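You operate a simulated robot arm through the tools that you are given. There is no shell and no other tool. Be economical: measure what you need, move in short steps, check, and stop when the job is done.

You run a simulated two-armed robot. Do the job below in one go: nothing can be reset, and whatever is moved stays where it is left.

Task
Take the cap off the thyme bottle on the top of the herb bench and lay it down there.

The check looks at the end state, three seconds after you hand in, the way a careful person would. Anything else that was tipped, shoved, dropped, spilled or broken makes it a failure. Lids that push on must go on centred and level and be pressed home; caps that screw on are set level and turned clockwise until they are tight.

Robot
Two 7-joint arms with two-finger parallel grippers on one trunk, on a base that drives. Base frame: it is fixed to the floor where the robot stands at the start and does not move with it; the origin is under the middle of the robot, x ahead of it, y to its left, z up; the surface under the hand at the start is at about z = 840. Lengths are in mm, angles in rad, forces in N, time in s.
The left shoulder is at the start at [50, 158, 1158], the right one opposite. With the tool pointing down near the work surface each hand reaches from about 220 to 660 mm from the robot's upright axis, wherever it stands, measured 20 degrees to its own side. Payload 3.91 kg a hand.
Tool frame (each hand has its own): the origin (TCP) lies between the finger pads and is the grasp point; the fingertips stand 30 mm ahead of it; z points along the fingers, y is the line along which they close. The gripper opens to 110 mm. The fingers are 20 mm wide and 10 mm thick; the gripper's body (48 by 112 mm) begins 55 mm behind the TCP.
Orientation is that of the tool frame in the base frame, as a unit quaternion [w, x, y, z]. With the fingers straight down and closing along the base's y, the tool's x points along the base's -x, its y along +y and its z along -z.

Tools
- The arms move only by the tool servo_tool. It takes "left_deltas", "right_deltas" or both (then of equal length, played together; a hand with none holds still); each is a list of rows, each a list of 7 numbers: the shift along the base's x, y, z in units of 400 mm (1.0 is 400 mm), then the turn, a rotation vector about the base's x, y, z in units of 120 degrees (1.0 is 120 degrees), then the finger opening in mm, from 0 to 110. In form: [[tx, ty, tz, wx, wy, wz, fingers], ...]. A call has 1 to 12 rows; each row is the pose to reach, as a shift and turn from the pose commanded when the call began. A call with a number of a shift or a turn outside -1 to 1 is refused whole. Rows are played at 5 a second. More than 50 mm and 0.15 rad between two rows, or a gripper value outside its range, and nothing of the call is played. Where a pose cannot be reached the arm comes as near as it can. A force on the tool above 40 N (or 10 N above the force at the start of the call, whichever is more), or a blocked arm, ends the call early, and 0.2 s more pass. Each finger travels about 153 mm/s and halts on what it meets, pressing with about 30 N; the grip force reading is that of the motor and also rises with nothing between the fingers. The clock runs only during rows and for 0.2 s after the last one: add rows that repeat a pose to give the fingers time. It gives the time, the measured TCP pose, the force on the tool (base axes), the opening and the grip force at its end, in the units of the frame above (readings bear some noise), with the torque about the TCP (base axes, N m) and any sound that the robot's microphone picked up.
- Cameras (640 x 400 px; columns grow to the right, rows downward): "scene" is now at [130.5, -1.6, 1300.7]; the picture's right is [-0.03, -1.00, 0.00], its down [-0.53, 0.02, -0.85] and it looks along [0.84, -0.03, -0.53] (base axes); focal length 272 px, centre (320, 200). "left" rides on the left gripper at [72, -17, -103] in its tool frame; the picture's right is [0.23, 0.97, 0.00], its down [-0.76, 0.18, -0.62] and it looks along [-0.61, 0.14, 0.78] (tool axes); focal length 222 px, centre (320, 200). "right" rides on the right gripper at [72, 17, -103] in its tool frame; the picture's right is [-0.23, 0.97, 0.00], its down [-0.76, -0.18, -0.62] and it looks along [-0.61, -0.14, 0.78] (tool axes); focal length 222 px, centre (320, 200). There is no depth. A picture from a camera that has moved, and an enlarged one, comes with that camera's place and axes in the base frame and with its lens.
- grab_frame(camera): a new picture of that camera. It takes no simulated time.
- lift_body(by): slides the trunk up (or, below 0, down) by that many mm; the arms and the scene camera ride with it, the base frame stays. It gives what a move gives, with no picture.
- roll_base(legs): drives the robot by 1 to 6 legs, each [ahead, turn to the left] in mm and rad, along the robot's own axes; the way and the turn of a leg run together, so that a leg with both is an arc; at most 1500 mm and 3.142 rad a leg. The arms and the cameras ride along, it lands a little off, and it stops where it bumps. It gives what a move gives.
- head_to(pan, tilt): turns the head with the scene camera to pan (to the left, within 1.396 rad either way) and tilt (down, from -0.506 to 1.204), counted from straight ahead of the robot. It gives what a move gives.
- enlarge(camera, box): a new picture of the part [left, top, right, bottom] of that camera's present view, enlarged. It takes no simulated time.
- sign_off(): hands the job in; it is judged then, once.

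Go step by step. Nothing tells you exact positions but the pictures and the camera data: compare them with the known pose of the tool, close in by small moves and look again before you grip or let go. The budget is 120 turns and 92 pictures, counting those below and the enlarged ones. Unless the task says otherwise, let go and move clear before handing in, and close with one line.

The tools are called after ">>>" as name(argument=value, ...) on one line, values as JSON. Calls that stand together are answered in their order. servo_tool: Moves the arms, as the interface text tells. Its arguments: {"type":"object","properties":{"left_deltas":{"type":"array"},"right_deltas":{"type":"array"}},"required":[]} The other tools are called the same way: lift_body (by) slides the trunk up or down; roll_base (legs) drives the base; head_to (pan, tilt) turns the head that bears the scene camera; grab_frame (camera) takes a picture; enlarge (camera, box) takes an enlarged picture of a part of a camera's view; sign_off () hands the job in.

At the start:

```text
t: 0.0
left_tcp_pos: [449.7, 123.9, 1140.7]
left_ee_rot: [0.001, -0.001, 1.0, 0.0]
left_force: [0.1, -0.9, 0.2]
left_moment: [0.01, -0.03, 0.03]
left_finger_gap: 110.0
left_finger_force: 0.2
right_tcp_pos: [352.8, -195.0, 1151.8]
right_ee_rot: [0.0, 0.0, 1.0, -0.001]
right_force: [0.3, -0.1, -0.7]
right_moment: [0.01, -0.05, -0.03]
right_finger_gap: 109.8
right_finger_force: 0.1
trunk travel left (down, up): [-400.0, 82.0]
robot x, y, heading: [3.1, 1.1, 0.002]
head pan, tilt: [-0.035, 0.564]
```

scene: 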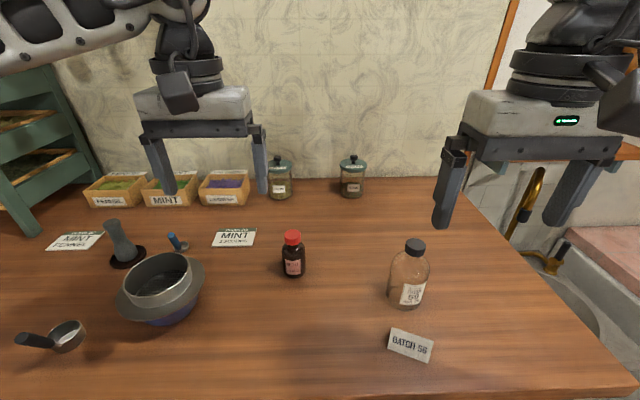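
right: 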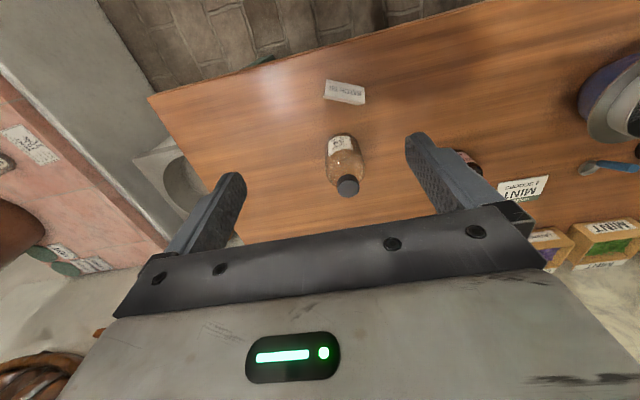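
left: 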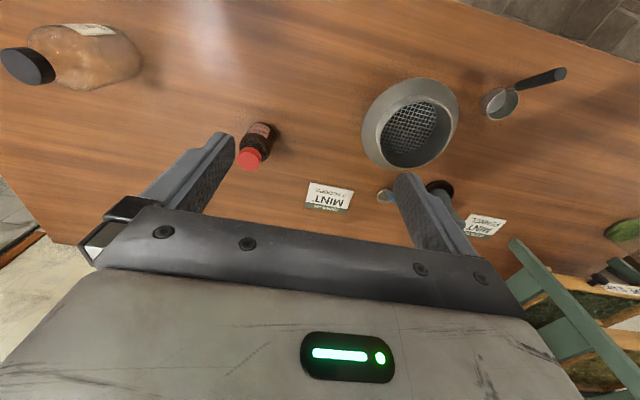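

I see a small red-capped bottle, a clear bottle with a dark cap and two jars at the back. I'll read the labels first to find the thyme bottle.

>>> enlarge(camera="scene", box=[260, 220, 340, 290])

>>> enlarge(camera="scene", box=[370, 230, 450, 370])

>>> enlarge(camera="scene", box=[250, 140, 380, 210])

>>> enlarge(camera="scene", box=[40, 160, 260, 280])

```text
5.71 times, centred on (300, 255) of scene
camera zoom: at [130.5, -1.6, 1300.7], right [-0.03, -1.0, 0.0], down [-0.53, 0.02, -0.85], along [0.84, -0.03, -0.53], focal length 1554 px, centre (434, -114)
```

zoom: 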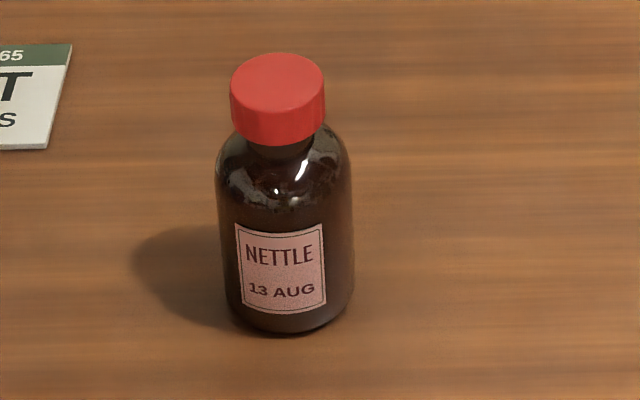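

```text
2.86 times, centred on (410, 300) of scene
camera zoom: at [130.5, -1.6, 1300.7], right [-0.03, -1.0, 0.0], down [-0.53, 0.02, -0.85], along [0.84, -0.03, -0.53], focal length 777 px, centre (63, -86)
```

zoom: 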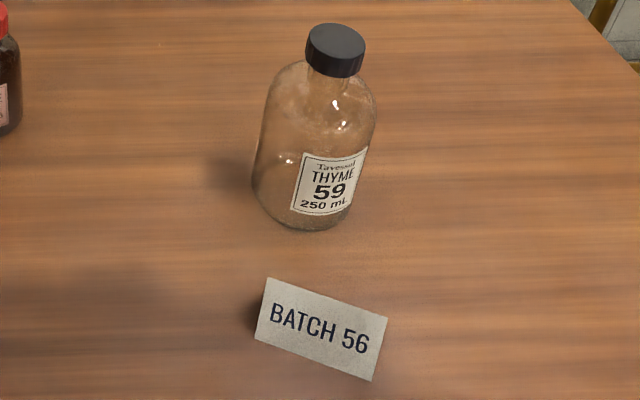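

```text
4.92 times, centred on (315, 175) of scene
camera zoom: at [130.5, -1.6, 1300.7], right [-0.03, -1.0, 0.0], down [-0.53, 0.02, -0.85], along [0.84, -0.03, -0.53], focal length 1339 px, centre (345, 323)
```

zoom: 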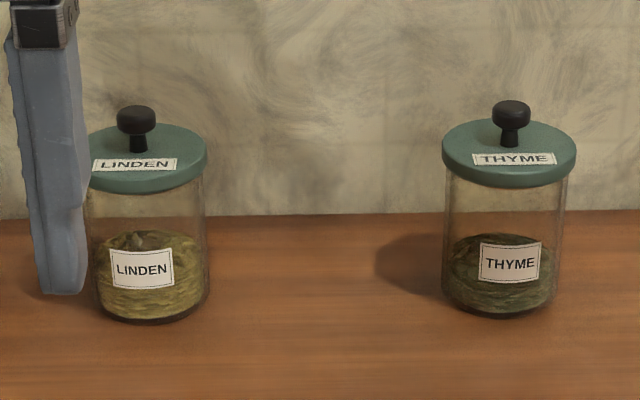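

```text
2.91 times, centred on (150, 220) of scene
camera zoom: at [130.5, -1.6, 1300.7], right [-0.03, -1.0, 0.0], down [-0.53, 0.02, -0.85], along [0.84, -0.03, -0.53], focal length 791 px, centre (814, 142)
```

zoom: 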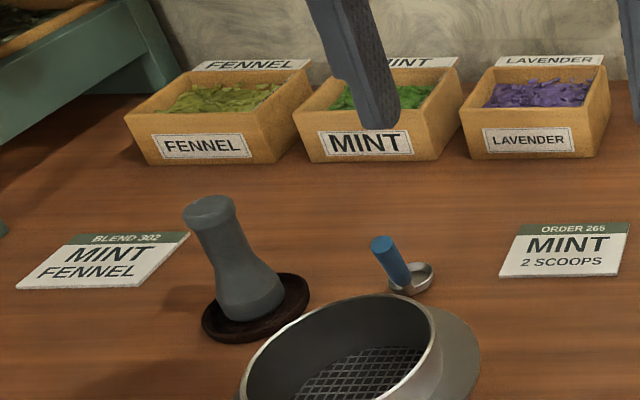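

The target is the bottle with the dark cap ("Thyme 59", 250 mL): axis near (474, -180), about 150 tall, cap top near z 990. The thyme jar only has a lid. I'll hold the body with the left hand, tilted, and unscrew with the right from above. First I swing the left hand into orientation and move the right aside.

>>> servo_tool(left_deltas=[[-0.02, -0.041, -0.015, -0.0174, -0.04785, -0.0302, 110], [-0.04, -0.082, -0.03, -0.0348, -0.0957, -0.0604, 110], [-0.06, -0.123, -0.045, -0.0522, -0.14355, -0.0906, 110], [-0.08, -0.164, -0.06, -0.0696, -0.1914, -0.1208, 110], [-0.1, -0.205, -0.075, -0.087, -0.23925, -0.151, 110], [-0.12, -0.246, -0.09, -0.1044, -0.2871, -0.1812, 110], [-0.14, -0.287, -0.105, -0.1218, -0.33495, -0.2114, 110], [-0.16, -0.328, -0.12, -0.1392, -0.3828, -0.2416, 110], [-0.18, -0.369, -0.135, -0.1566, -0.43065, -0.2718, 110], [-0.2, -0.41, -0.15, -0.174, -0.4785, -0.302, 110], [-0.2, -0.41, -0.15, -0.174, -0.4785, -0.302, 110]], right_deltas=[[0, -0.05, 0, 0, 0, 0, 110], [0, -0.1, 0, 0, 0, 0, 110], [0, -0.15, 0, 0, 0, 0, 110], [0, -0.2, 0, 0, 0, 0, 110], [0, -0.25, 0, 0, 0, 0, 110], [0, -0.3, 0, 0, 0, 0, 110], [0, -0.3, 0, 0, 0, 0, 110], [0, -0.3, 0, 0, 0, 0, 110], [0, -0.3, 0, 0, 0, 0, 110], [0, -0.3, 0, 0, 0, 0, 110], [0, -0.3, 0, 0, 0, 0, 110]])

>>> grab_frame(camera="scene")

>>> grab_frame(camera="left")

```text
t: 2.4
left_tcp_pos: [369.8, -41.5, 1079.4]
left_ee_rot: [0.469, 0.297, 0.814, -0.172]
left_force: [-0.4, 0.1, 0.2]
left_moment: [-0.01, -0.04, 0.01]
left_finger_gap: 110.0
left_finger_force: 0.0
right_tcp_pos: [353.2, -314.9, 1152.3]
right_ee_rot: [-0.001, 0.0, 1.0, 0.0]
right_force: [-1.0, 0.5, 0.3]
right_moment: [0.0, -0.01, 0.01]
right_finger_gap: 109.9
right_finger_force: 0.1
trunk travel left (down, up): [-400.0, 82.0]
robot x, y, heading: [-2.4, 2.4, 0.003]
head pan, tilt: [-0.035, 0.564]
```

```text
84 pictures are left
camera scene: at [130.5, -1.6, 1300.7], right [-0.03, -1.0, 0.0], down [-0.53, 0.02, -0.85], along [0.84, -0.03, -0.53], focal length 272 px, centre (320, 200)
```

scene: 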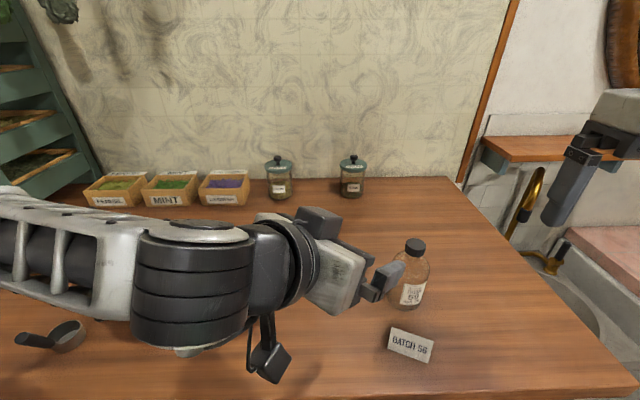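

```text
83 pictures are left
camera left: at [264.0, 27.8, 1068.0], right [0.54, 0.82, -0.2], down [-0.01, 0.24, 0.97], along [0.84, -0.52, 0.13], focal length 222 px, centre (320, 200)
```

left: 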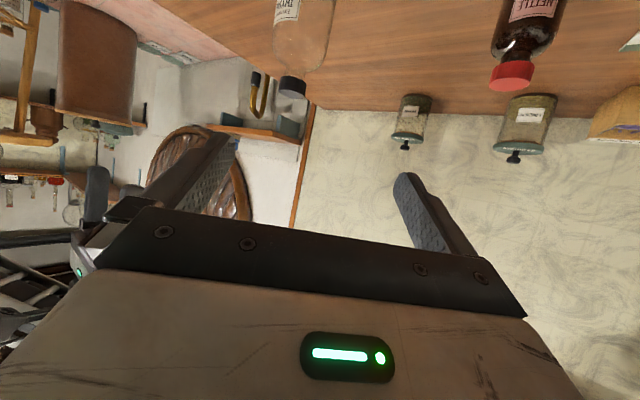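

Orientation is right, and the left camera agrees on the cap at about (474, -175, 976). Next I move to the pre-grasp point behind the bottle.

>>> servo_tool(left_deltas=[[0.009, -0.05, -0.087, 0, 0, 0, 110], [0.018, -0.1, -0.173, 0, 0, 0, 110], [0.028, -0.15, -0.26, 0, 0, 0, 110], [0.028, -0.15, -0.26, 0, 0, 0, 110]])

>>> grab_frame(camera="scene")

>>> grab_frame(camera="left")

>>> grab_frame(camera="right")

```text
t: 3.4
left_tcp_pos: [381.0, -100.3, 976.5]
left_ee_rot: [0.47, 0.296, 0.814, -0.171]
left_force: [1.1, -0.3, 0.8]
left_moment: [0.04, -0.03, -0.03]
left_finger_gap: 110.0
left_finger_force: 0.0
right_tcp_pos: [352.6, -314.5, 1152.3]
right_ee_rot: [0.0, 0.0, 1.0, 0.0]
right_force: [0.3, 0.6, 0.2]
right_moment: [-0.02, -0.04, 0.02]
right_finger_gap: 109.7
right_finger_force: 0.1
trunk travel left (down, up): [-400.0, 82.0]
robot x, y, heading: [1.4, 0.6, 0.0]
head pan, tilt: [-0.035, 0.564]
```

```text
82 pictures are left
camera scene: at [130.6, -1.0, 1300.7], right [-0.03, -1.0, 0.0], down [-0.53, 0.02, -0.84], along [0.84, -0.03, -0.53], focal length 272 px, centre (320, 200)
```

scene: 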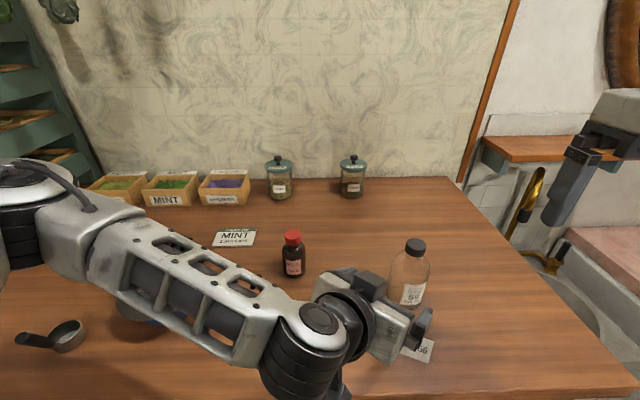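

```text
81 pictures are left
camera left: at [276.2, -31.2, 965.5], right [0.54, 0.82, -0.2], down [-0.01, 0.24, 0.97], along [0.84, -0.52, 0.13], focal length 222 px, centre (320, 200)
```

left: 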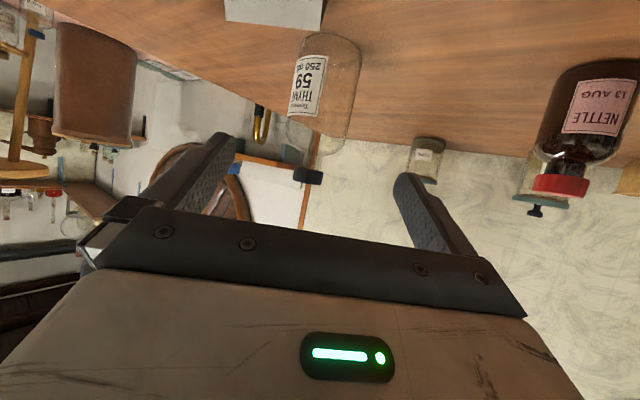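

```text
80 pictures are left
camera right: at [279.8, -297.7, 1254.4], right [0.23, 0.97, 0.0], down [0.76, -0.18, 0.62], along [0.61, -0.14, -0.78], focal length 222 px, centre (320, 200)
```

right: 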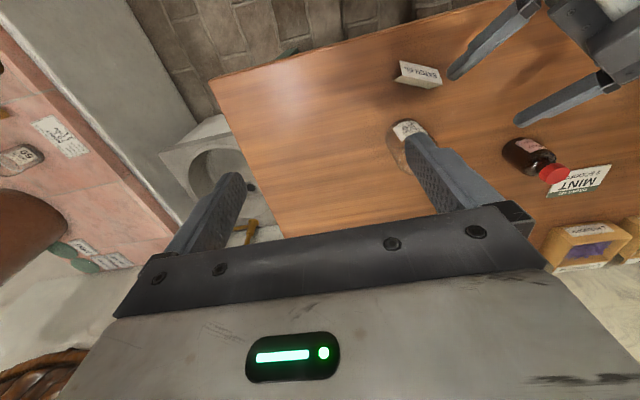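

The body axis refines to about (474, -177), with the shoulder beginning near z 925. The camera housing would pass close to the card, so I yaw 15° more before going in.

>>> servo_tool(left_deltas=[[0.027, 0.006, -0.014, 0, 0, -0.042, 110], [0.055, 0.013, -0.027, 0, 0, -0.084, 110], [0.083, 0.02, -0.041, 0, 0, -0.125, 110], [0.083, 0.02, -0.041, 0, 0, -0.125, 110]])

>>> grab_frame(camera="left")

>>> grab_frame(camera="scene")

```text
t: 4.4
left_tcp_pos: [413.8, -92.4, 959.3]
left_ee_rot: [0.443, 0.4, 0.768, -0.231]
left_force: [0.2, 0.1, 0.4]
left_moment: [-0.01, -0.04, 0.02]
left_finger_gap: 110.1
left_finger_force: 0.1
left hand out of reach, approached as far as the arm can: row 1
right_tcp_pos: [352.4, -316.0, 1152.7]
right_ee_rot: [0.0, 0.001, 1.0, 0.0]
right_force: [0.2, -1.2, -0.5]
right_moment: [0.01, -0.03, 0.01]
right_finger_gap: 110.1
right_finger_force: 0.1
trunk travel left (down, up): [-400.0, 82.0]
robot x, y, heading: [-1.7, -1.5, 0.004]
head pan, tilt: [-0.035, 0.564]
```

```text
79 pictures are left
camera left: at [330.0, 1.6, 947.9], right [0.73, 0.65, -0.2], down [0.06, 0.23, 0.97], along [0.68, -0.72, 0.13], focal length 222 px, centre (320, 200)
```

left: 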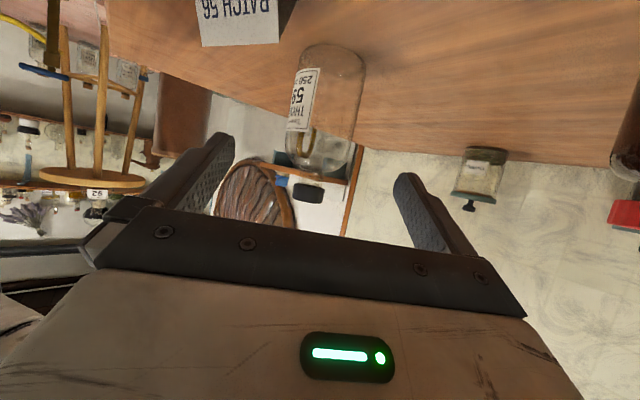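

```text
78 pictures are left
camera scene: at [130.4, -1.7, 1300.7], right [-0.03, -1.0, 0.0], down [-0.53, 0.02, -0.85], along [0.84, -0.03, -0.53], focal length 272 px, centre (320, 200)
```

scene: 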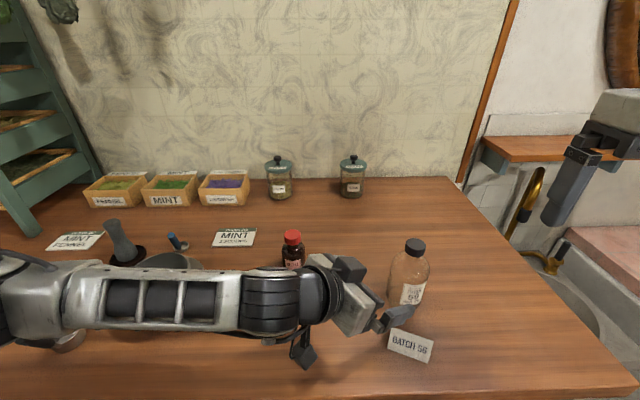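

The pose was reached, and the left view puts the bottle axis at about (475, -175). I advance most of the way along the tool axis and look again.

>>> servo_tool(left_deltas=[[0.033, -0.044, -0.032, 0, 0, 0, 110], [0.066, -0.089, -0.064, 0, 0, 0, 110], [0.098, -0.133, -0.095, 0, 0, 0, 110], [0.098, -0.133, -0.095, 0, 0, 0, 110]])

>>> grab_frame(camera="left")

>>> grab_frame(camera="scene")

>>> grab_frame(camera="right")

```text
t: 5.4
left_tcp_pos: [452.4, -142.9, 921.5]
left_ee_rot: [0.442, 0.4, 0.768, -0.231]
left_force: [-0.7, -0.2, -0.3]
left_moment: [-0.01, 0.0, 0.03]
left_finger_gap: 109.9
left_finger_force: 0.1
right_tcp_pos: [352.5, -314.5, 1151.9]
right_ee_rot: [0.0, 0.001, 1.0, 0.001]
right_force: [0.6, 0.9, -0.3]
right_moment: [-0.01, 0.01, 0.05]
right_finger_gap: 110.0
right_finger_force: 0.1
trunk travel left (down, up): [-400.0, 82.0]
robot x, y, heading: [-0.1, -0.4, 0.0]
head pan, tilt: [-0.035, 0.564]
```

```text
77 pictures are left
camera left: at [368.3, -50.6, 910.6], right [0.73, 0.65, -0.2], down [0.06, 0.23, 0.97], along [0.68, -0.72, 0.13], focal length 222 px, centre (320, 200)
```

left: 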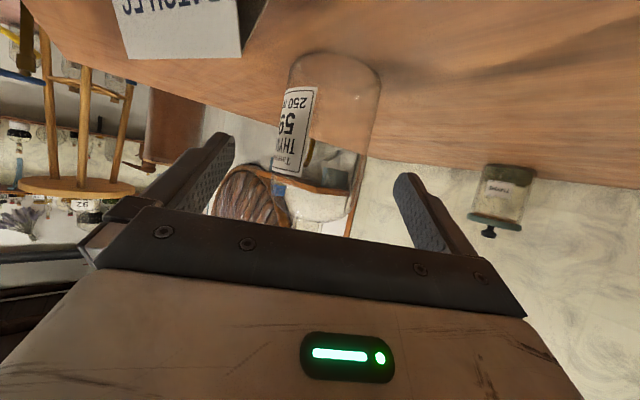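

```text
76 pictures are left
camera scene: at [130.4, -1.6, 1300.7], right [-0.03, -1.0, 0.0], down [-0.53, 0.02, -0.85], along [0.84, -0.03, -0.53], focal length 272 px, centre (320, 200)
```

scene: 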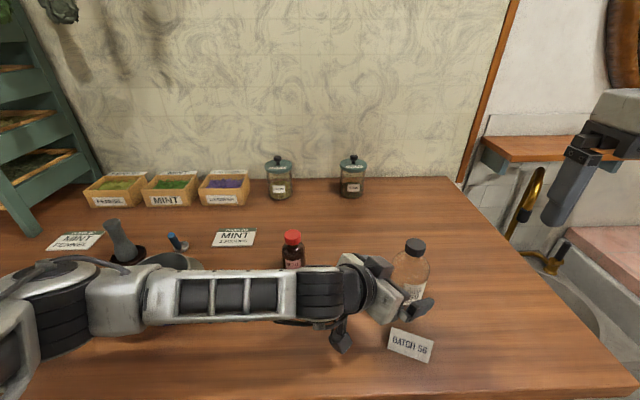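

```text
75 pictures are left
camera right: at [279.6, -298.2, 1254.3], right [0.23, 0.97, 0.0], down [0.76, -0.18, 0.62], along [0.61, -0.14, -0.78], focal length 222 px, centre (320, 200)
```

right: 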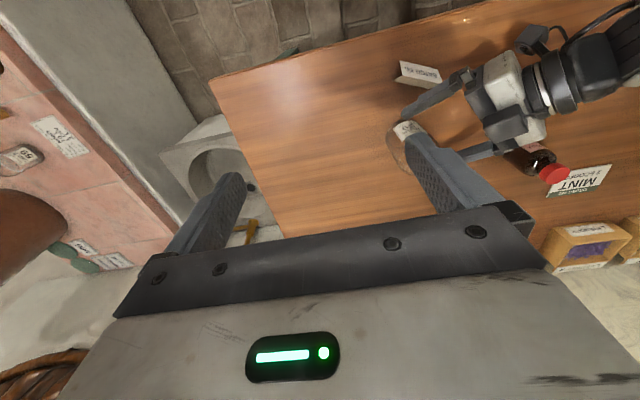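

The bottle sits between the fingers within a millimetre or two of centre. I finish the approach and close to about 82, then check before gripping.

>>> servo_tool(left_deltas=[[0.023, -0.031, -0.02, 0, 0, 0, 110], [0.046, -0.061, -0.041, 0, 0, 0, 110], [0.046, -0.061, -0.041, 0, 0, 0, 95], [0.046, -0.061, -0.041, 0, 0, 0, 84], [0.046, -0.061, -0.041, 0, 0, 0, 84]])

>>> grab_frame(camera="left")

>>> enlarge(camera="scene", box=[320, 220, 460, 370])

```text
t: 6.6
left_tcp_pos: [471.2, -170.0, 904.5]
left_ee_rot: [0.443, 0.4, 0.768, -0.231]
left_force: [0.4, -0.7, -0.1]
left_moment: [0.0, 0.01, -0.03]
left_finger_gap: 84.0
left_finger_force: 0.1
right_tcp_pos: [350.5, -315.3, 1150.6]
right_ee_rot: [0.001, -0.001, 1.0, 0.0]
right_force: [0.3, -0.5, -0.6]
right_moment: [-0.04, 0.0, -0.01]
right_finger_gap: 109.8
right_finger_force: 0.0
trunk travel left (down, up): [-400.0, 82.0]
robot x, y, heading: [-1.6, -0.3, 0.0]
head pan, tilt: [-0.035, 0.564]
```

```text
74 pictures are left
camera left: at [386.5, -76.2, 894.1], right [0.73, 0.65, -0.2], down [0.06, 0.23, 0.97], along [0.68, -0.72, 0.13], focal length 222 px, centre (320, 200)
```

left: 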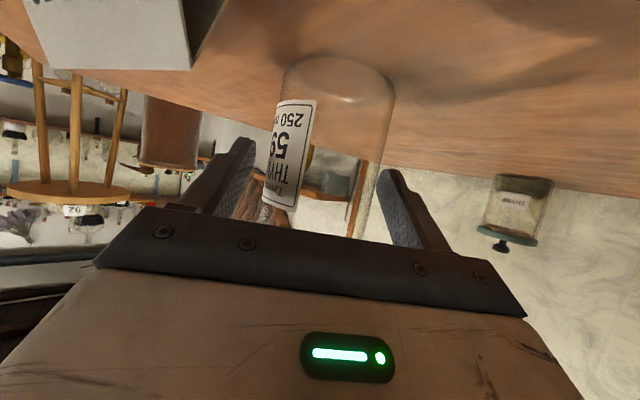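

```text
2.67 times, centred on (390, 295) of scene
camera zoom: at [130.5, -1.6, 1300.7], right [-0.03, -1.0, 0.0], down [-0.53, 0.02, -0.85], along [0.84, -0.03, -0.53], focal length 725 px, centre (133, -53)
```

zoom: 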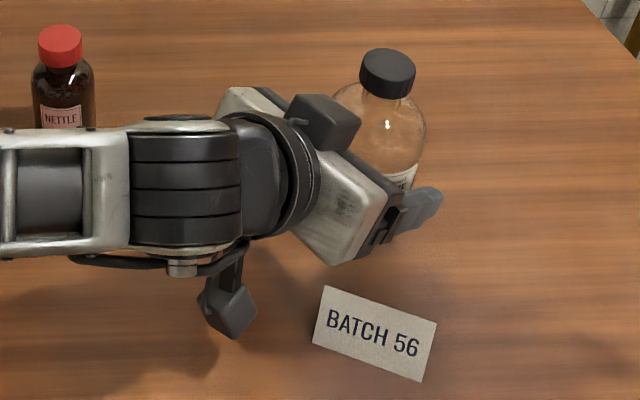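

The fingers straddle the body and it sits slightly right of centre. I nudge about 1.5 mm and close gently.

>>> servo_tool(left_deltas=[[0.003, 0.002, 0, 0, 0, 0, 82], [0.003, 0.002, 0, 0, 0, 0, 78], [0.003, 0.002, 0, 0, 0, 0, 75], [0.003, 0.002, 0, 0, 0, 0, 73], [0.003, 0.002, 0, 0, 0, 0, 71], [0.003, 0.002, 0, 0, 0, 0, 69], [0.003, 0.002, 0, 0, 0, 0, 66], [0.003, 0.002, 0, 0, 0, 0, 66]])

>>> grab_frame(camera="left")

>>> enlarge(camera="scene", box=[320, 220, 460, 370])

```text
t: 8.4
left_tcp_pos: [472.2, -168.9, 905.4]
left_ee_rot: [0.442, 0.401, 0.768, -0.232]
left_force: [1.0, 0.3, -0.1]
left_moment: [0.01, -0.02, 0.04]
left_finger_gap: 66.9
left_finger_force: 1.2
right_tcp_pos: [353.5, -314.6, 1151.2]
right_ee_rot: [0.0, 0.0, 1.0, 0.0]
right_force: [-0.6, -0.4, -1.0]
right_moment: [0.02, -0.02, 0.0]
right_finger_gap: 110.1
right_finger_force: 0.1
trunk travel left (down, up): [-400.0, 82.0]
robot x, y, heading: [-1.0, 2.8, 0.0]
head pan, tilt: [-0.035, 0.564]
```

```text
72 pictures are left
camera left: at [388.1, -75.4, 894.6], right [0.73, 0.65, -0.2], down [0.06, 0.23, 0.97], along [0.68, -0.72, 0.13], focal length 222 px, centre (320, 200)
```

left: 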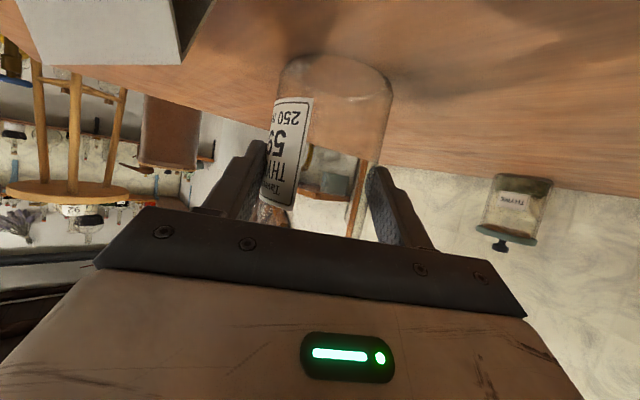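

```text
2.67 times, centred on (390, 295) of scene
camera zoom: at [130.5, -1.6, 1300.7], right [-0.03, -1.0, 0.0], down [-0.53, 0.02, -0.85], along [0.84, -0.03, -0.53], focal length 725 px, centre (133, -53)
```

zoom: 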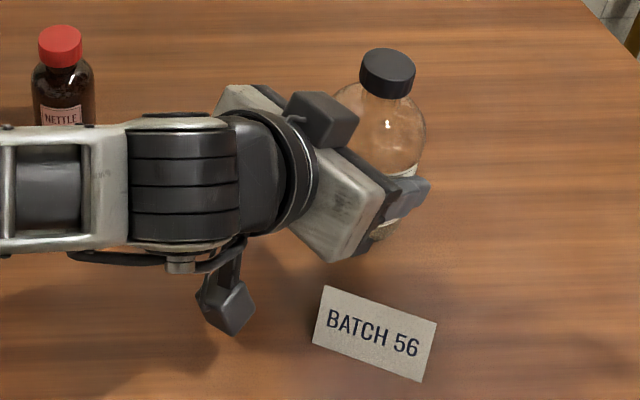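

The left fingers are in contact at 67 mm and the bottle hasn't shifted. I firm up the grip and bring the right hand above the cap at height.

>>> servo_tool(left_deltas=[[0, 0, 0, 0, 0, 0, 55], [0, 0, 0, 0, 0, 0, 50], [0, 0, 0, 0, 0, 0, 50], [0, 0, 0, 0, 0, 0, 50], [0, 0, 0, 0, 0, 0, 50], [0, 0, 0, 0, 0, 0, 50]], right_deltas=[[0.06, 0.07, 0, 0, 0, 0, 90], [0.121, 0.138, 0, 0, 0, 0, 70], [0.182, 0.207, 0, 0, 0, 0, 60], [0.243, 0.276, 0, 0, 0, 0, 60], [0.304, 0.345, 0, 0, 0, 0, 60], [0.304, 0.345, 0, 0, 0, 0, 60]])

>>> grab_frame(camera="right")

>>> grab_frame(camera="scene")

```text
t: 9.8
left_tcp_pos: [472.1, -168.4, 905.6]
left_ee_rot: [0.444, 0.399, 0.769, -0.23]
left_force: [-0.6, -0.3, 0.4]
left_moment: [-0.01, -0.02, 0.0]
left_finger_gap: 66.4
left_finger_force: 30.4
right_tcp_pos: [473.0, -175.6, 1151.4]
right_ee_rot: [0.0, 0.0, 1.0, 0.0]
right_force: [0.8, 0.9, 0.0]
right_moment: [-0.01, 0.01, 0.04]
right_finger_gap: 60.1
right_finger_force: 0.1
trunk travel left (down, up): [-400.0, 82.0]
robot x, y, heading: [0.9, -2.2, 0.002]
head pan, tilt: [-0.035, 0.564]
```

```text
70 pictures are left
camera right: at [401.5, -158.3, 1253.9], right [0.23, 0.97, 0.0], down [0.76, -0.18, 0.62], along [0.61, -0.14, -0.78], focal length 222 px, centre (320, 200)
```

right: 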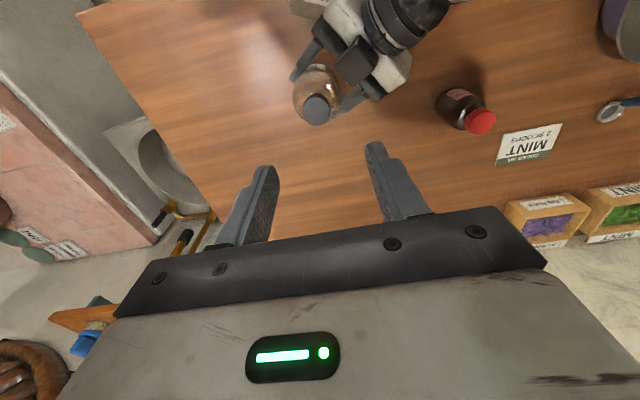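

```text
69 pictures are left
camera scene: at [130.4, -1.7, 1300.7], right [-0.03, -1.0, 0.0], down [-0.53, 0.02, -0.85], along [0.84, -0.03, -0.53], focal length 272 px, centre (320, 200)
```

scene: 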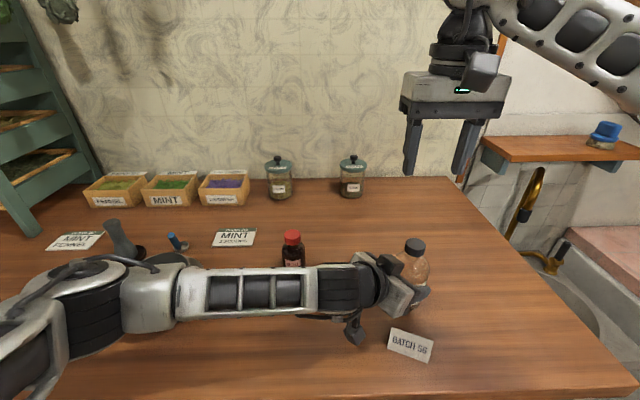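

The bottle is held at 66.4 mm with 30 N. I enlarge both views to fix the cap's position accurately.

>>> enlarge(camera="right", box=[270, 20, 430, 140])

>>> enlarge(camera="scene", box=[340, 225, 450, 315])

```text
3.33 times, centred on (350, 80) of right
camera zoom: at [401.5, -158.3, 1253.9], right [0.23, 0.97, 0.0], down [0.76, -0.18, 0.62], along [0.61, -0.14, -0.78], focal length 740 px, centre (220, 600)
```

zoom: 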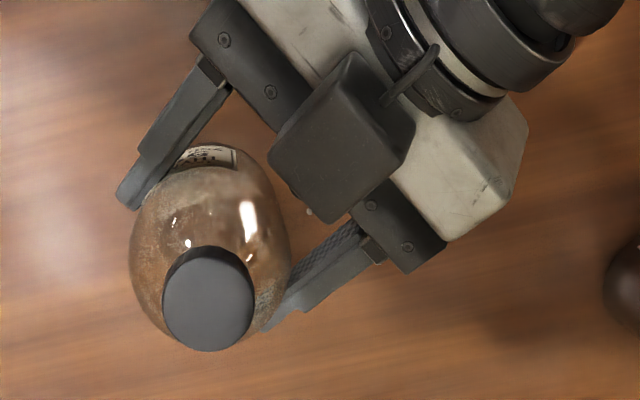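

```text
4.44 times, centred on (395, 270) of scene
camera zoom: at [130.4, -1.7, 1300.7], right [-0.03, -1.0, 0.0], down [-0.53, 0.02, -0.85], along [0.84, -0.03, -0.53], focal length 1209 px, centre (-13, -111)
```

zoom: 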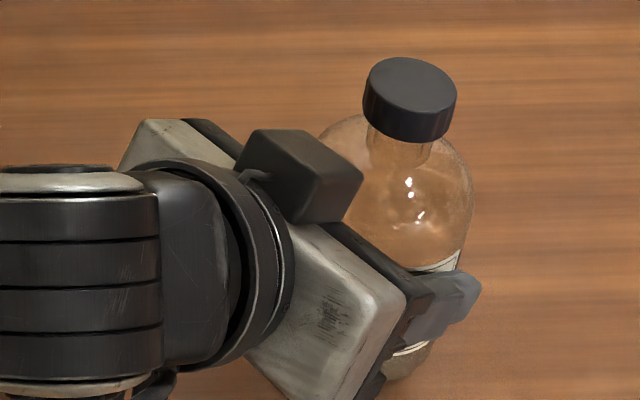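

The cap is about 35 wide, centred near (477.5, -178.5), spanning z 973–988. I pre-turn the right hand −90°, which gives room to unscrew and keeps the fingers clear of the block on the left gripper, and lower partway.

>>> servo_tool(right_deltas=[[0.011, -0.007, -0.01, 0, 0, -0.068, 60], [0.011, -0.007, -0.02, 0, 0, -0.136, 60], [0.011, -0.007, -0.04, 0, 0, -0.204, 60], [0.011, -0.007, -0.06, 0, 0, -0.272, 60], [0.011, -0.007, -0.08, 0, 0, -0.34, 60], [0.011, -0.007, -0.1, 0, 0, -0.408, 60], [0.011, -0.007, -0.12, 0, 0, -0.476, 60], [0.011, -0.007, -0.14, 0, 0, -0.544, 60], [0.011, -0.007, -0.16, 0, 0, -0.612, 60], [0.011, -0.007, -0.18, 0, 0, -0.68, 60], [0.011, -0.007, -0.2, 0, 0, -0.75, 60], [0.011, -0.007, -0.2, 0, 0, -0.75, 60]])

>>> grab_frame(camera="right")

>>> grab_frame(camera="scene")

```text
t: 12.4
left_tcp_pos: [471.4, -169.2, 905.2]
left_ee_rot: [0.443, 0.4, 0.768, -0.231]
left_force: [1.2, 0.9, 0.3]
left_moment: [0.07, -0.06, 0.04]
left_finger_gap: 66.5
left_finger_force: 30.3
right_tcp_pos: [478.4, -180.8, 1071.2]
right_ee_rot: [-0.001, 0.708, 0.707, 0.0]
right_force: [0.3, 0.3, -1.2]
right_moment: [0.0, -0.03, 0.0]
right_finger_gap: 59.9
right_finger_force: 0.2
trunk travel left (down, up): [-400.0, 82.0]
robot x, y, heading: [-0.5, -3.4, -0.001]
head pan, tilt: [-0.035, 0.564]
```

```text
66 pictures are left
camera right: at [495.5, -107.6, 1174.2], right [0.97, -0.23, 0.0], down [-0.18, -0.76, 0.62], along [-0.14, -0.61, -0.78], focal length 222 px, centre (320, 200)
```

right: 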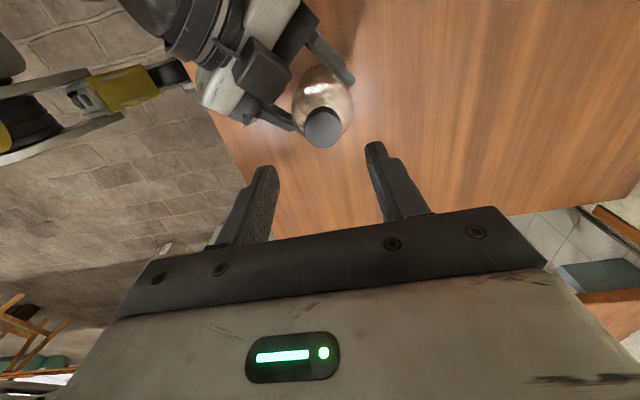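

```text
65 pictures are left
camera scene: at [130.5, -1.6, 1300.7], right [-0.03, -1.0, 0.0], down [-0.53, 0.02, -0.85], along [0.84, -0.03, -0.53], focal length 272 px, centre (320, 200)
```

scene: 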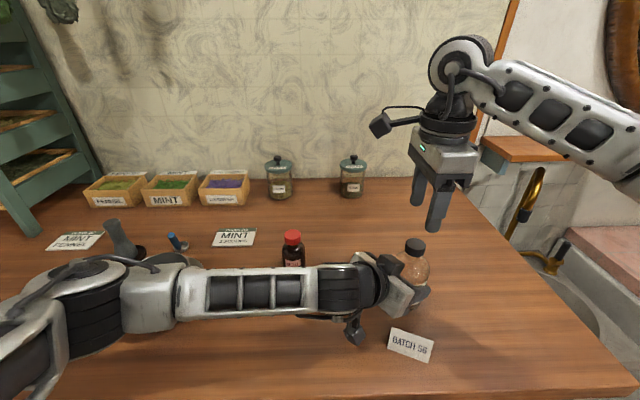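

Rotation worked. I lower to put the fingertips just above the cap and check centring.

>>> servo_tool(right_deltas=[[0.002, 0.004, -0.05, 0, 0, 0, 60], [0.002, 0.004, -0.1, 0, 0, 0, 60], [0.002, 0.004, -0.1, 0, 0, 0, 60]])

>>> enlarge(camera="right", box=[220, 40, 420, 220])

>>> enlarge(camera="scene", box=[340, 170, 480, 320])

```text
t: 13.2
left_tcp_pos: [471.6, -168.0, 905.1]
left_ee_rot: [0.443, 0.4, 0.769, -0.231]
left_force: [0.5, 0.4, -0.8]
left_moment: [0.05, -0.07, 0.03]
left_finger_gap: 66.2
left_finger_force: 30.1
right_tcp_pos: [478.9, -178.1, 1030.6]
right_ee_rot: [0.001, 0.707, 0.707, 0.0]
right_force: [-0.7, 0.5, 0.0]
right_moment: [0.0, -0.01, 0.0]
right_finger_gap: 59.9
right_finger_force: 0.1
trunk travel left (down, up): [-400.0, 82.0]
robot x, y, heading: [1.9, 0.2, 0.0]
head pan, tilt: [-0.035, 0.564]
```

```text
2.22 times, centred on (320, 130) of right
camera zoom: at [496.3, -105.5, 1133.4], right [0.97, -0.23, 0.0], down [-0.18, -0.76, 0.62], along [-0.14, -0.61, -0.78], focal length 494 px, centre (320, 356)
```

zoom: 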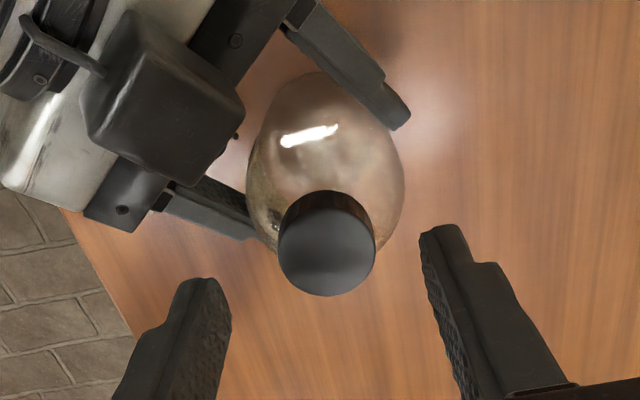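

```text
2.67 times, centred on (410, 245) of scene
camera zoom: at [130.4, -1.6, 1300.7], right [-0.03, -1.0, 0.0], down [-0.53, 0.02, -0.85], along [0.84, -0.03, -0.53], focal length 725 px, centre (80, 80)
```

zoom: 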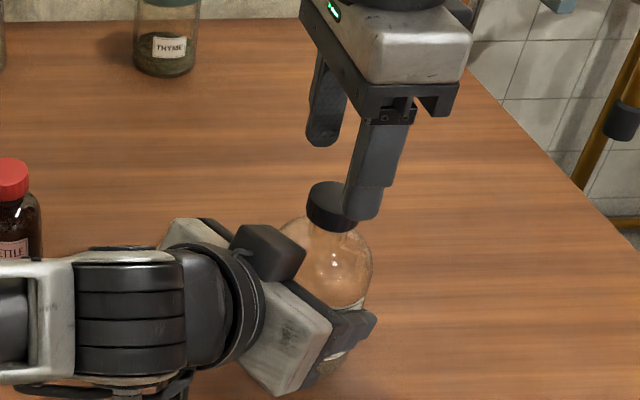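

Fingers and cap are centred within about 1 mm. I lower so the tips reach just past the cap's skirt, then check.

>>> servo_tool(right_deltas=[[0, 0, -0.04, 0, 0, 0, 56], [0, 0, -0.073, 0, 0, 0, 50], [0, 0, -0.073, 0, 0, 0, 46]])

>>> enlarge(camera="right", box=[220, 40, 420, 220])

>>> enlarge(camera="scene", box=[360, 190, 450, 290])

```text
t: 14.0
left_tcp_pos: [471.0, -168.7, 906.0]
left_ee_rot: [0.443, 0.399, 0.768, -0.231]
left_force: [-0.9, 1.1, 0.1]
left_moment: [0.06, -0.03, 0.03]
left_finger_gap: 66.5
left_finger_force: 29.7
right_tcp_pos: [480.7, -178.7, 1001.4]
right_ee_rot: [0.0, 0.707, 0.707, -0.001]
right_force: [0.1, -0.1, 0.4]
right_moment: [0.01, 0.0, 0.0]
right_finger_gap: 46.1
right_finger_force: 0.1
trunk travel left (down, up): [-400.0, 82.0]
robot x, y, heading: [1.2, -0.9, 0.002]
head pan, tilt: [-0.035, 0.564]
```

```text
2.22 times, centred on (320, 130) of right
camera zoom: at [497.1, -106.4, 1104.2], right [0.97, -0.23, 0.0], down [-0.18, -0.76, 0.62], along [-0.14, -0.61, -0.78], focal length 494 px, centre (320, 356)
```

zoom: 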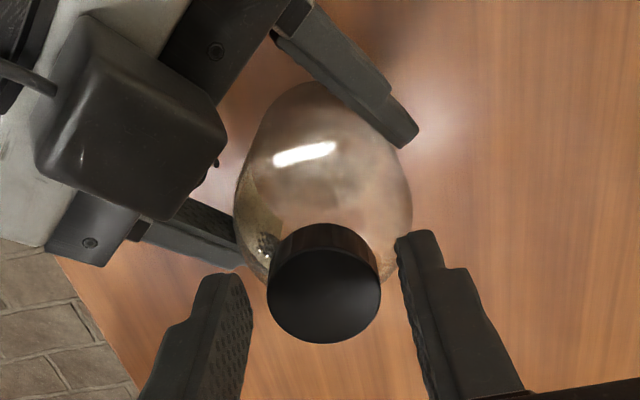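

```text
4.00 times, centred on (405, 240) of scene
camera zoom: at [130.4, -1.6, 1300.7], right [-0.03, -1.0, 0.0], down [-0.53, 0.02, -0.85], along [0.84, -0.03, -0.53], focal length 1088 px, centre (-20, 40)
```

zoom: 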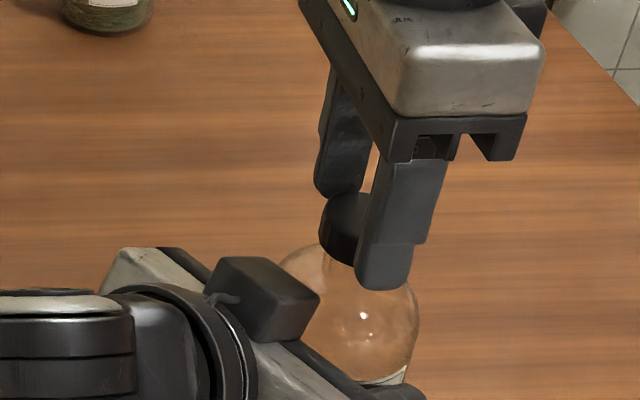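

The cap sits about 2.5 mm toward +y of the finger centre line. I correct that and close on it gently.

>>> servo_tool(right_deltas=[[-0.002, 0.006, 0, 0, 0, 0, 46], [-0.002, 0.006, 0, 0, 0, 0, 42], [-0.002, 0.006, 0, 0, 0, 0, 39], [-0.002, 0.006, 0, 0, 0, 0, 36], [-0.002, 0.006, 0, 0, 0, 0, 34], [-0.002, 0.006, 0, 0, 0, 0, 30], [-0.002, 0.006, 0, 0, 0, 0, 20], [-0.002, 0.006, 0, 0, 0, 0, 20]])

>>> enlarge(camera="right", box=[220, 40, 420, 220])

>>> enlarge(camera="scene", box=[360, 190, 450, 290])

```text
t: 15.8
left_tcp_pos: [471.2, -168.9, 906.1]
left_ee_rot: [0.443, 0.4, 0.768, -0.232]
left_force: [-9.9, 2.2, 1.0]
left_moment: [-0.08, -0.72, -0.12]
left_finger_gap: 66.4
left_finger_force: 30.5
right_tcp_pos: [480.7, -177.0, 1003.1]
right_ee_rot: [0.0, 0.708, 0.706, 0.001]
right_force: [9.8, -3.4, -0.6]
right_moment: [-0.1, -0.3, 0.04]
right_finger_gap: 30.6
right_finger_force: 30.1
trunk travel left (down, up): [-400.0, 82.0]
robot x, y, heading: [-0.9, -1.1, 0.001]
head pan, tilt: [-0.035, 0.564]
```

```text
2.22 times, centred on (320, 130) of right
camera zoom: at [496.6, -104.5, 1104.9], right [0.97, -0.23, 0.0], down [-0.18, -0.76, 0.62], along [-0.14, -0.61, -0.78], focal length 494 px, centre (320, 356)
```

zoom: 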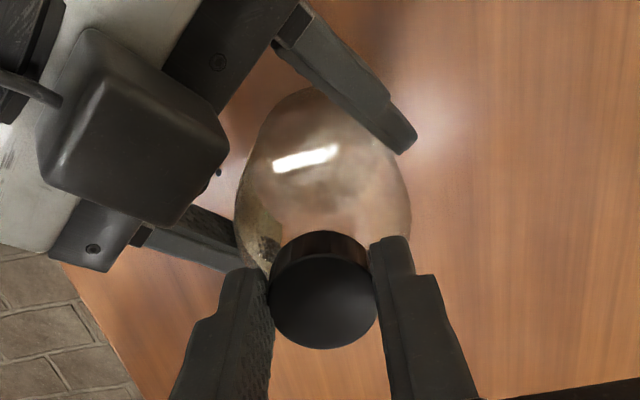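

```text
4.00 times, centred on (405, 240) of scene
camera zoom: at [130.4, -1.6, 1300.7], right [-0.03, -1.0, 0.0], down [-0.53, 0.02, -0.85], along [0.84, -0.03, -0.53], focal length 1088 px, centre (-20, 40)
```

zoom: 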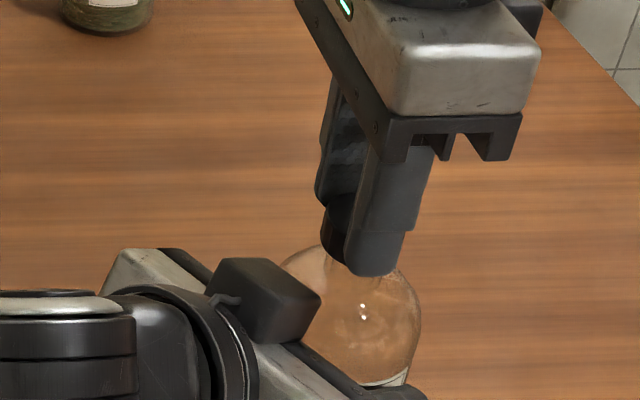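

The cap is gripped at 30.6 mm, centred, with about 10 N of side load along x. I shift the right hand +2 mm to relieve it before turning.

>>> servo_tool(right_deltas=[[0.004, 0, 0, 0, 0, 0, 20], [0.006, -0.001, 0, 0, 0, 0, 20], [0.006, -0.001, 0, 0, 0, 0, 20]])

```text
t: 16.6
left_tcp_pos: [471.8, -167.3, 905.4]
left_ee_rot: [0.444, 0.398, 0.769, -0.23]
left_force: [1.4, -3.5, 0.4]
left_moment: [0.21, 0.2, 0.03]
left_finger_gap: 66.3
left_finger_force: 30.7
right_tcp_pos: [482.6, -176.1, 1002.3]
right_ee_rot: [-0.001, 0.706, 0.708, 0.001]
right_force: [-1.6, 3.8, 0.7]
right_moment: [0.12, 0.01, 0.0]
right_finger_gap: 31.1
right_finger_force: 30.2
trunk travel left (down, up): [-400.0, 82.0]
robot x, y, heading: [-4.0, 2.8, -0.001]
head pan, tilt: [-0.035, 0.564]
```

Side load is relieved. I turn the cap counter-clockwise about 49° and watch the torque.

>>> servo_tool(right_deltas=[[0, 0, 0, 0, 0, 0.068, 20], [0, 0, 0, 0, 0, 0.136, 20], [0, 0, 0, 0, 0, 0.204, 20], [0, 0, 0.001, 0, 0, 0.272, 20], [0, 0, 0.001, 0, 0, 0.34, 20], [0, 0, 0.001, 0, 0, 0.408, 20]])

>>> enlarge(camera="scene", box=[350, 190, 460, 310])

>>> grab_frame(camera="left")

```text
t: 18.0
left_tcp_pos: [473.1, -168.2, 905.9]
left_ee_rot: [0.444, 0.399, 0.769, -0.23]
left_force: [13.8, -2.7, 1.3]
left_moment: [-0.09, 0.64, 0.13]
left_finger_gap: 66.2
left_finger_force: 30.0
right_tcp_pos: [480.7, -177.7, 1002.9]
right_ee_rot: [-0.001, 0.349, 0.937, -0.001]
right_force: [-15.6, 0.6, 2.4]
right_moment: [0.15, 0.68, -0.04]
right_finger_gap: 30.6
right_finger_force: 29.9
trunk travel left (down, up): [-400.0, 82.0]
robot x, y, heading: [2.6, 1.5, -0.001]
head pan, tilt: [-0.035, 0.564]
```

```text
3.33 times, centred on (405, 250) of scene
camera zoom: at [130.1, -1.7, 1300.8], right [-0.03, -1.0, 0.0], down [-0.53, 0.02, -0.85], along [0.84, -0.03, -0.53], focal length 907 px, centre (37, 33)
```

zoom: 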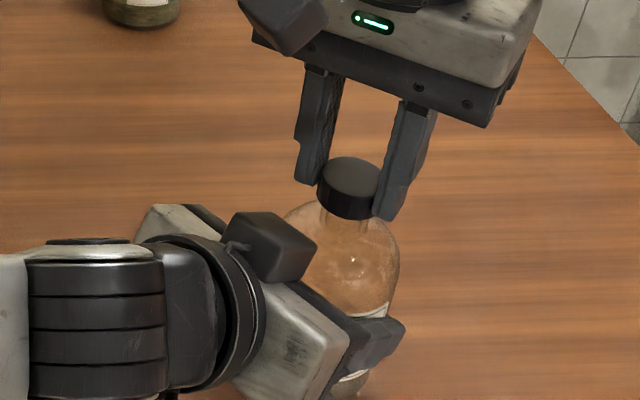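

```text
57 pictures are left
camera left: at [389.0, -74.9, 895.0], right [0.73, 0.65, -0.2], down [0.05, 0.23, 0.97], along [0.68, -0.72, 0.13], focal length 222 px, centre (320, 200)
```

left: 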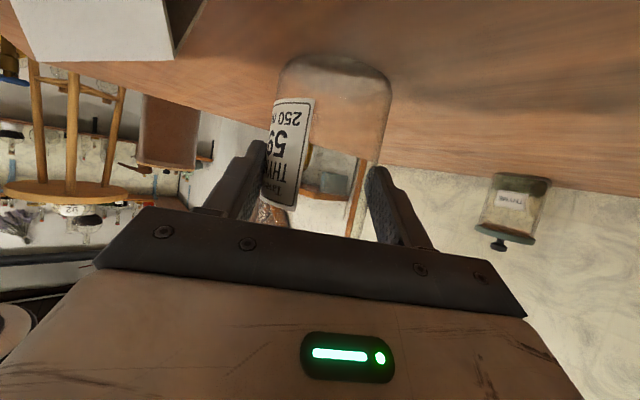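

The bottle's label hasn't moved, so the bottle stays still while the cap turns. I relieve the x load and carry on turning.

>>> servo_tool(right_deltas=[[-0.003, 0, 0.001, 0, 0, 0, 20], [-0.005, 0, 0.001, 0, 0, 0.068, 20], [-0.005, 0, 0.001, 0, 0, 0.136, 20], [-0.005, 0, 0.002, 0, 0, 0.204, 20], [-0.005, 0, 0.002, 0, 0, 0.272, 20], [-0.005, 0, 0.002, 0, 0, 0.34, 20], [-0.005, 0, 0.003, 0, 0, 0.408, 20], [-0.005, 0, 0.003, 0, 0, 0.476, 20], [-0.005, 0, 0.003, 0, 0, 0.544, 20], [-0.005, 0, 0.003, 0, 0, 0.544, 20]])

>>> enlarge(camera="scene", box=[350, 190, 460, 310])

```text
t: 20.2
left_tcp_pos: [472.8, -167.2, 905.9]
left_ee_rot: [0.445, 0.398, 0.769, -0.229]
left_force: [7.8, 20.9, 7.6]
left_moment: [-0.83, 0.17, 0.31]
left_finger_gap: 66.5
left_finger_force: 29.9
right_tcp_pos: [478.0, -179.1, 1005.2]
right_ee_rot: [-0.002, -0.21, 0.978, -0.002]
right_force: [-6.5, -18.2, -1.0]
right_moment: [-0.69, 0.25, -0.08]
right_finger_gap: 30.7
right_finger_force: 29.6
trunk travel left (down, up): [-400.0, 82.0]
robot x, y, heading: [-2.9, 0.6, 0.003]
head pan, tilt: [-0.035, 0.564]
```

```text
3.33 times, centred on (405, 250) of scene
camera zoom: at [130.0, -1.2, 1300.8], right [-0.03, -1.0, 0.0], down [-0.53, 0.02, -0.85], along [0.84, -0.03, -0.53], focal length 907 px, centre (37, 33)
```

zoom: 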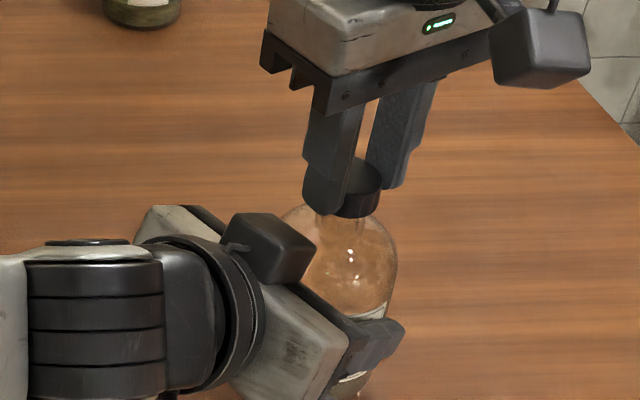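

About 114° turned with the thread running freely. Side load has built up along y, so I shift −3 mm there and continue.

>>> servo_tool(right_deltas=[[-0.001, -0.004, 0, 0, 0, 0, 20], [-0.003, -0.008, 0.001, 0, 0, 0.068, 20], [-0.004, -0.009, 0.001, 0, 0, 0.136, 20], [-0.004, -0.01, 0.001, 0, 0, 0.204, 20], [-0.003, -0.011, 0.002, 0, 0, 0.272, 20], [-0.002, -0.012, 0.002, 0, 0, 0.34, 20], [-0.001, -0.013, 0.003, 0, 0, 0.408, 20], [0, -0.013, 0.003, 0, 0, 0.476, 20], [0, -0.013, 0.003, 0, 0, 0.544, 20], [0, -0.013, 0.003, 0, 0, 0.544, 20]])

>>> grab_frame(camera="scene")

>>> enlarge(camera="right", box=[220, 40, 420, 220])

```text
t: 22.4
left_tcp_pos: [470.3, -173.7, 905.0]
left_ee_rot: [0.44, 0.403, 0.768, -0.232]
left_force: [-0.2, -1.4, -2.9]
left_moment: [0.08, -0.03, 0.08]
left_finger_gap: 66.9
left_finger_force: 30.0
right_tcp_pos: [318.6, -115.8, 980.4]
right_ee_rot: [-0.009, -0.668, 0.743, -0.038]
right_force: [0.0, -1.5, 0.2]
right_moment: [0.1, 0.0, 0.05]
right_finger_gap: 19.9
right_finger_force: 0.1
right hand out of reach, approached as far as the arm can: row 5, 6, 7, 8, 9, 10
trunk travel left (down, up): [-400.0, 82.0]
robot x, y, heading: [-1.0, -0.3, -0.002]
head pan, tilt: [-0.035, 0.564]
```

```text
55 pictures are left
camera scene: at [129.6, -6.4, 1300.6], right [-0.04, -1.0, 0.0], down [-0.53, 0.02, -0.85], along [0.85, -0.03, -0.53], focal length 272 px, centre (320, 200)
```

scene: 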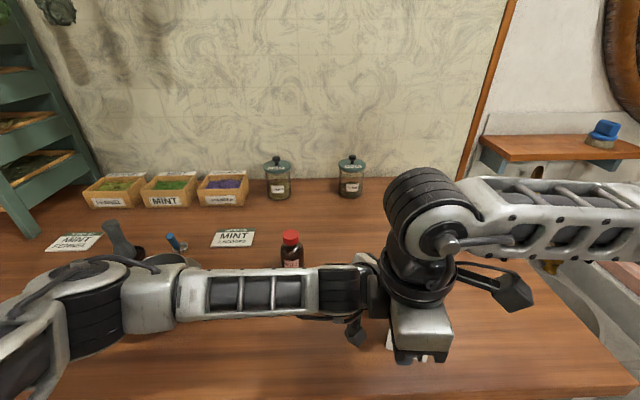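

```text
2.22 times, centred on (320, 130) of right
camera zoom: at [288.9, -178.0, 1085.2], right [-0.94, 0.33, -0.06], down [0.24, 0.78, 0.58], along [0.24, 0.53, -0.81], focal length 494 px, centre (320, 356)
```

zoom: 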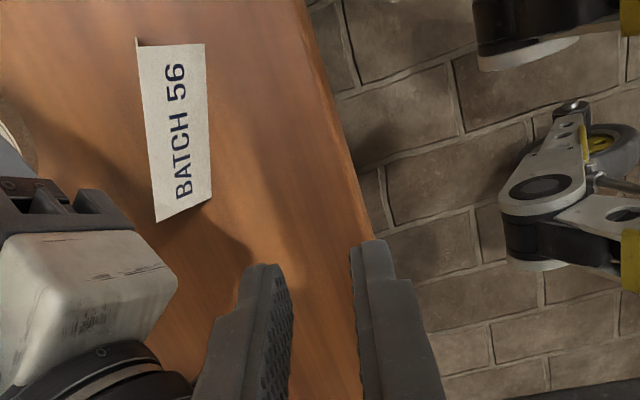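

The wrist ran out of range: the right hand slipped off the cap and swung to (319, -116, 980). The left hand still holds the bottle. I check for damage before moving anything.

>>> grab_frame(camera="left")

>>> grab_frame(camera="right")

```text
53 pictures are left
camera left: at [385.8, -79.6, 894.1], right [0.73, 0.65, -0.2], down [0.06, 0.23, 0.97], along [0.68, -0.73, 0.13], focal length 222 px, centre (320, 200)
```

left: 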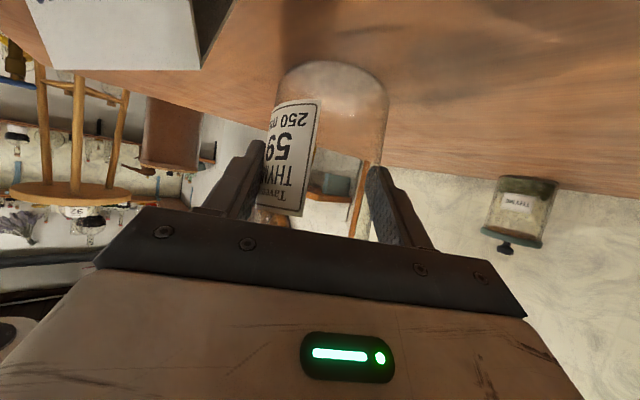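

```text
52 pictures are left
camera right: at [288.9, -178.0, 1085.2], right [-0.94, 0.33, -0.06], down [0.24, 0.78, 0.58], along [0.24, 0.53, -0.81], focal length 222 px, centre (320, 200)
```

right: 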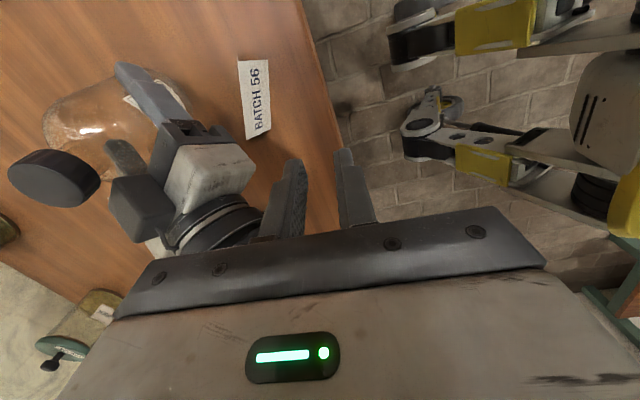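

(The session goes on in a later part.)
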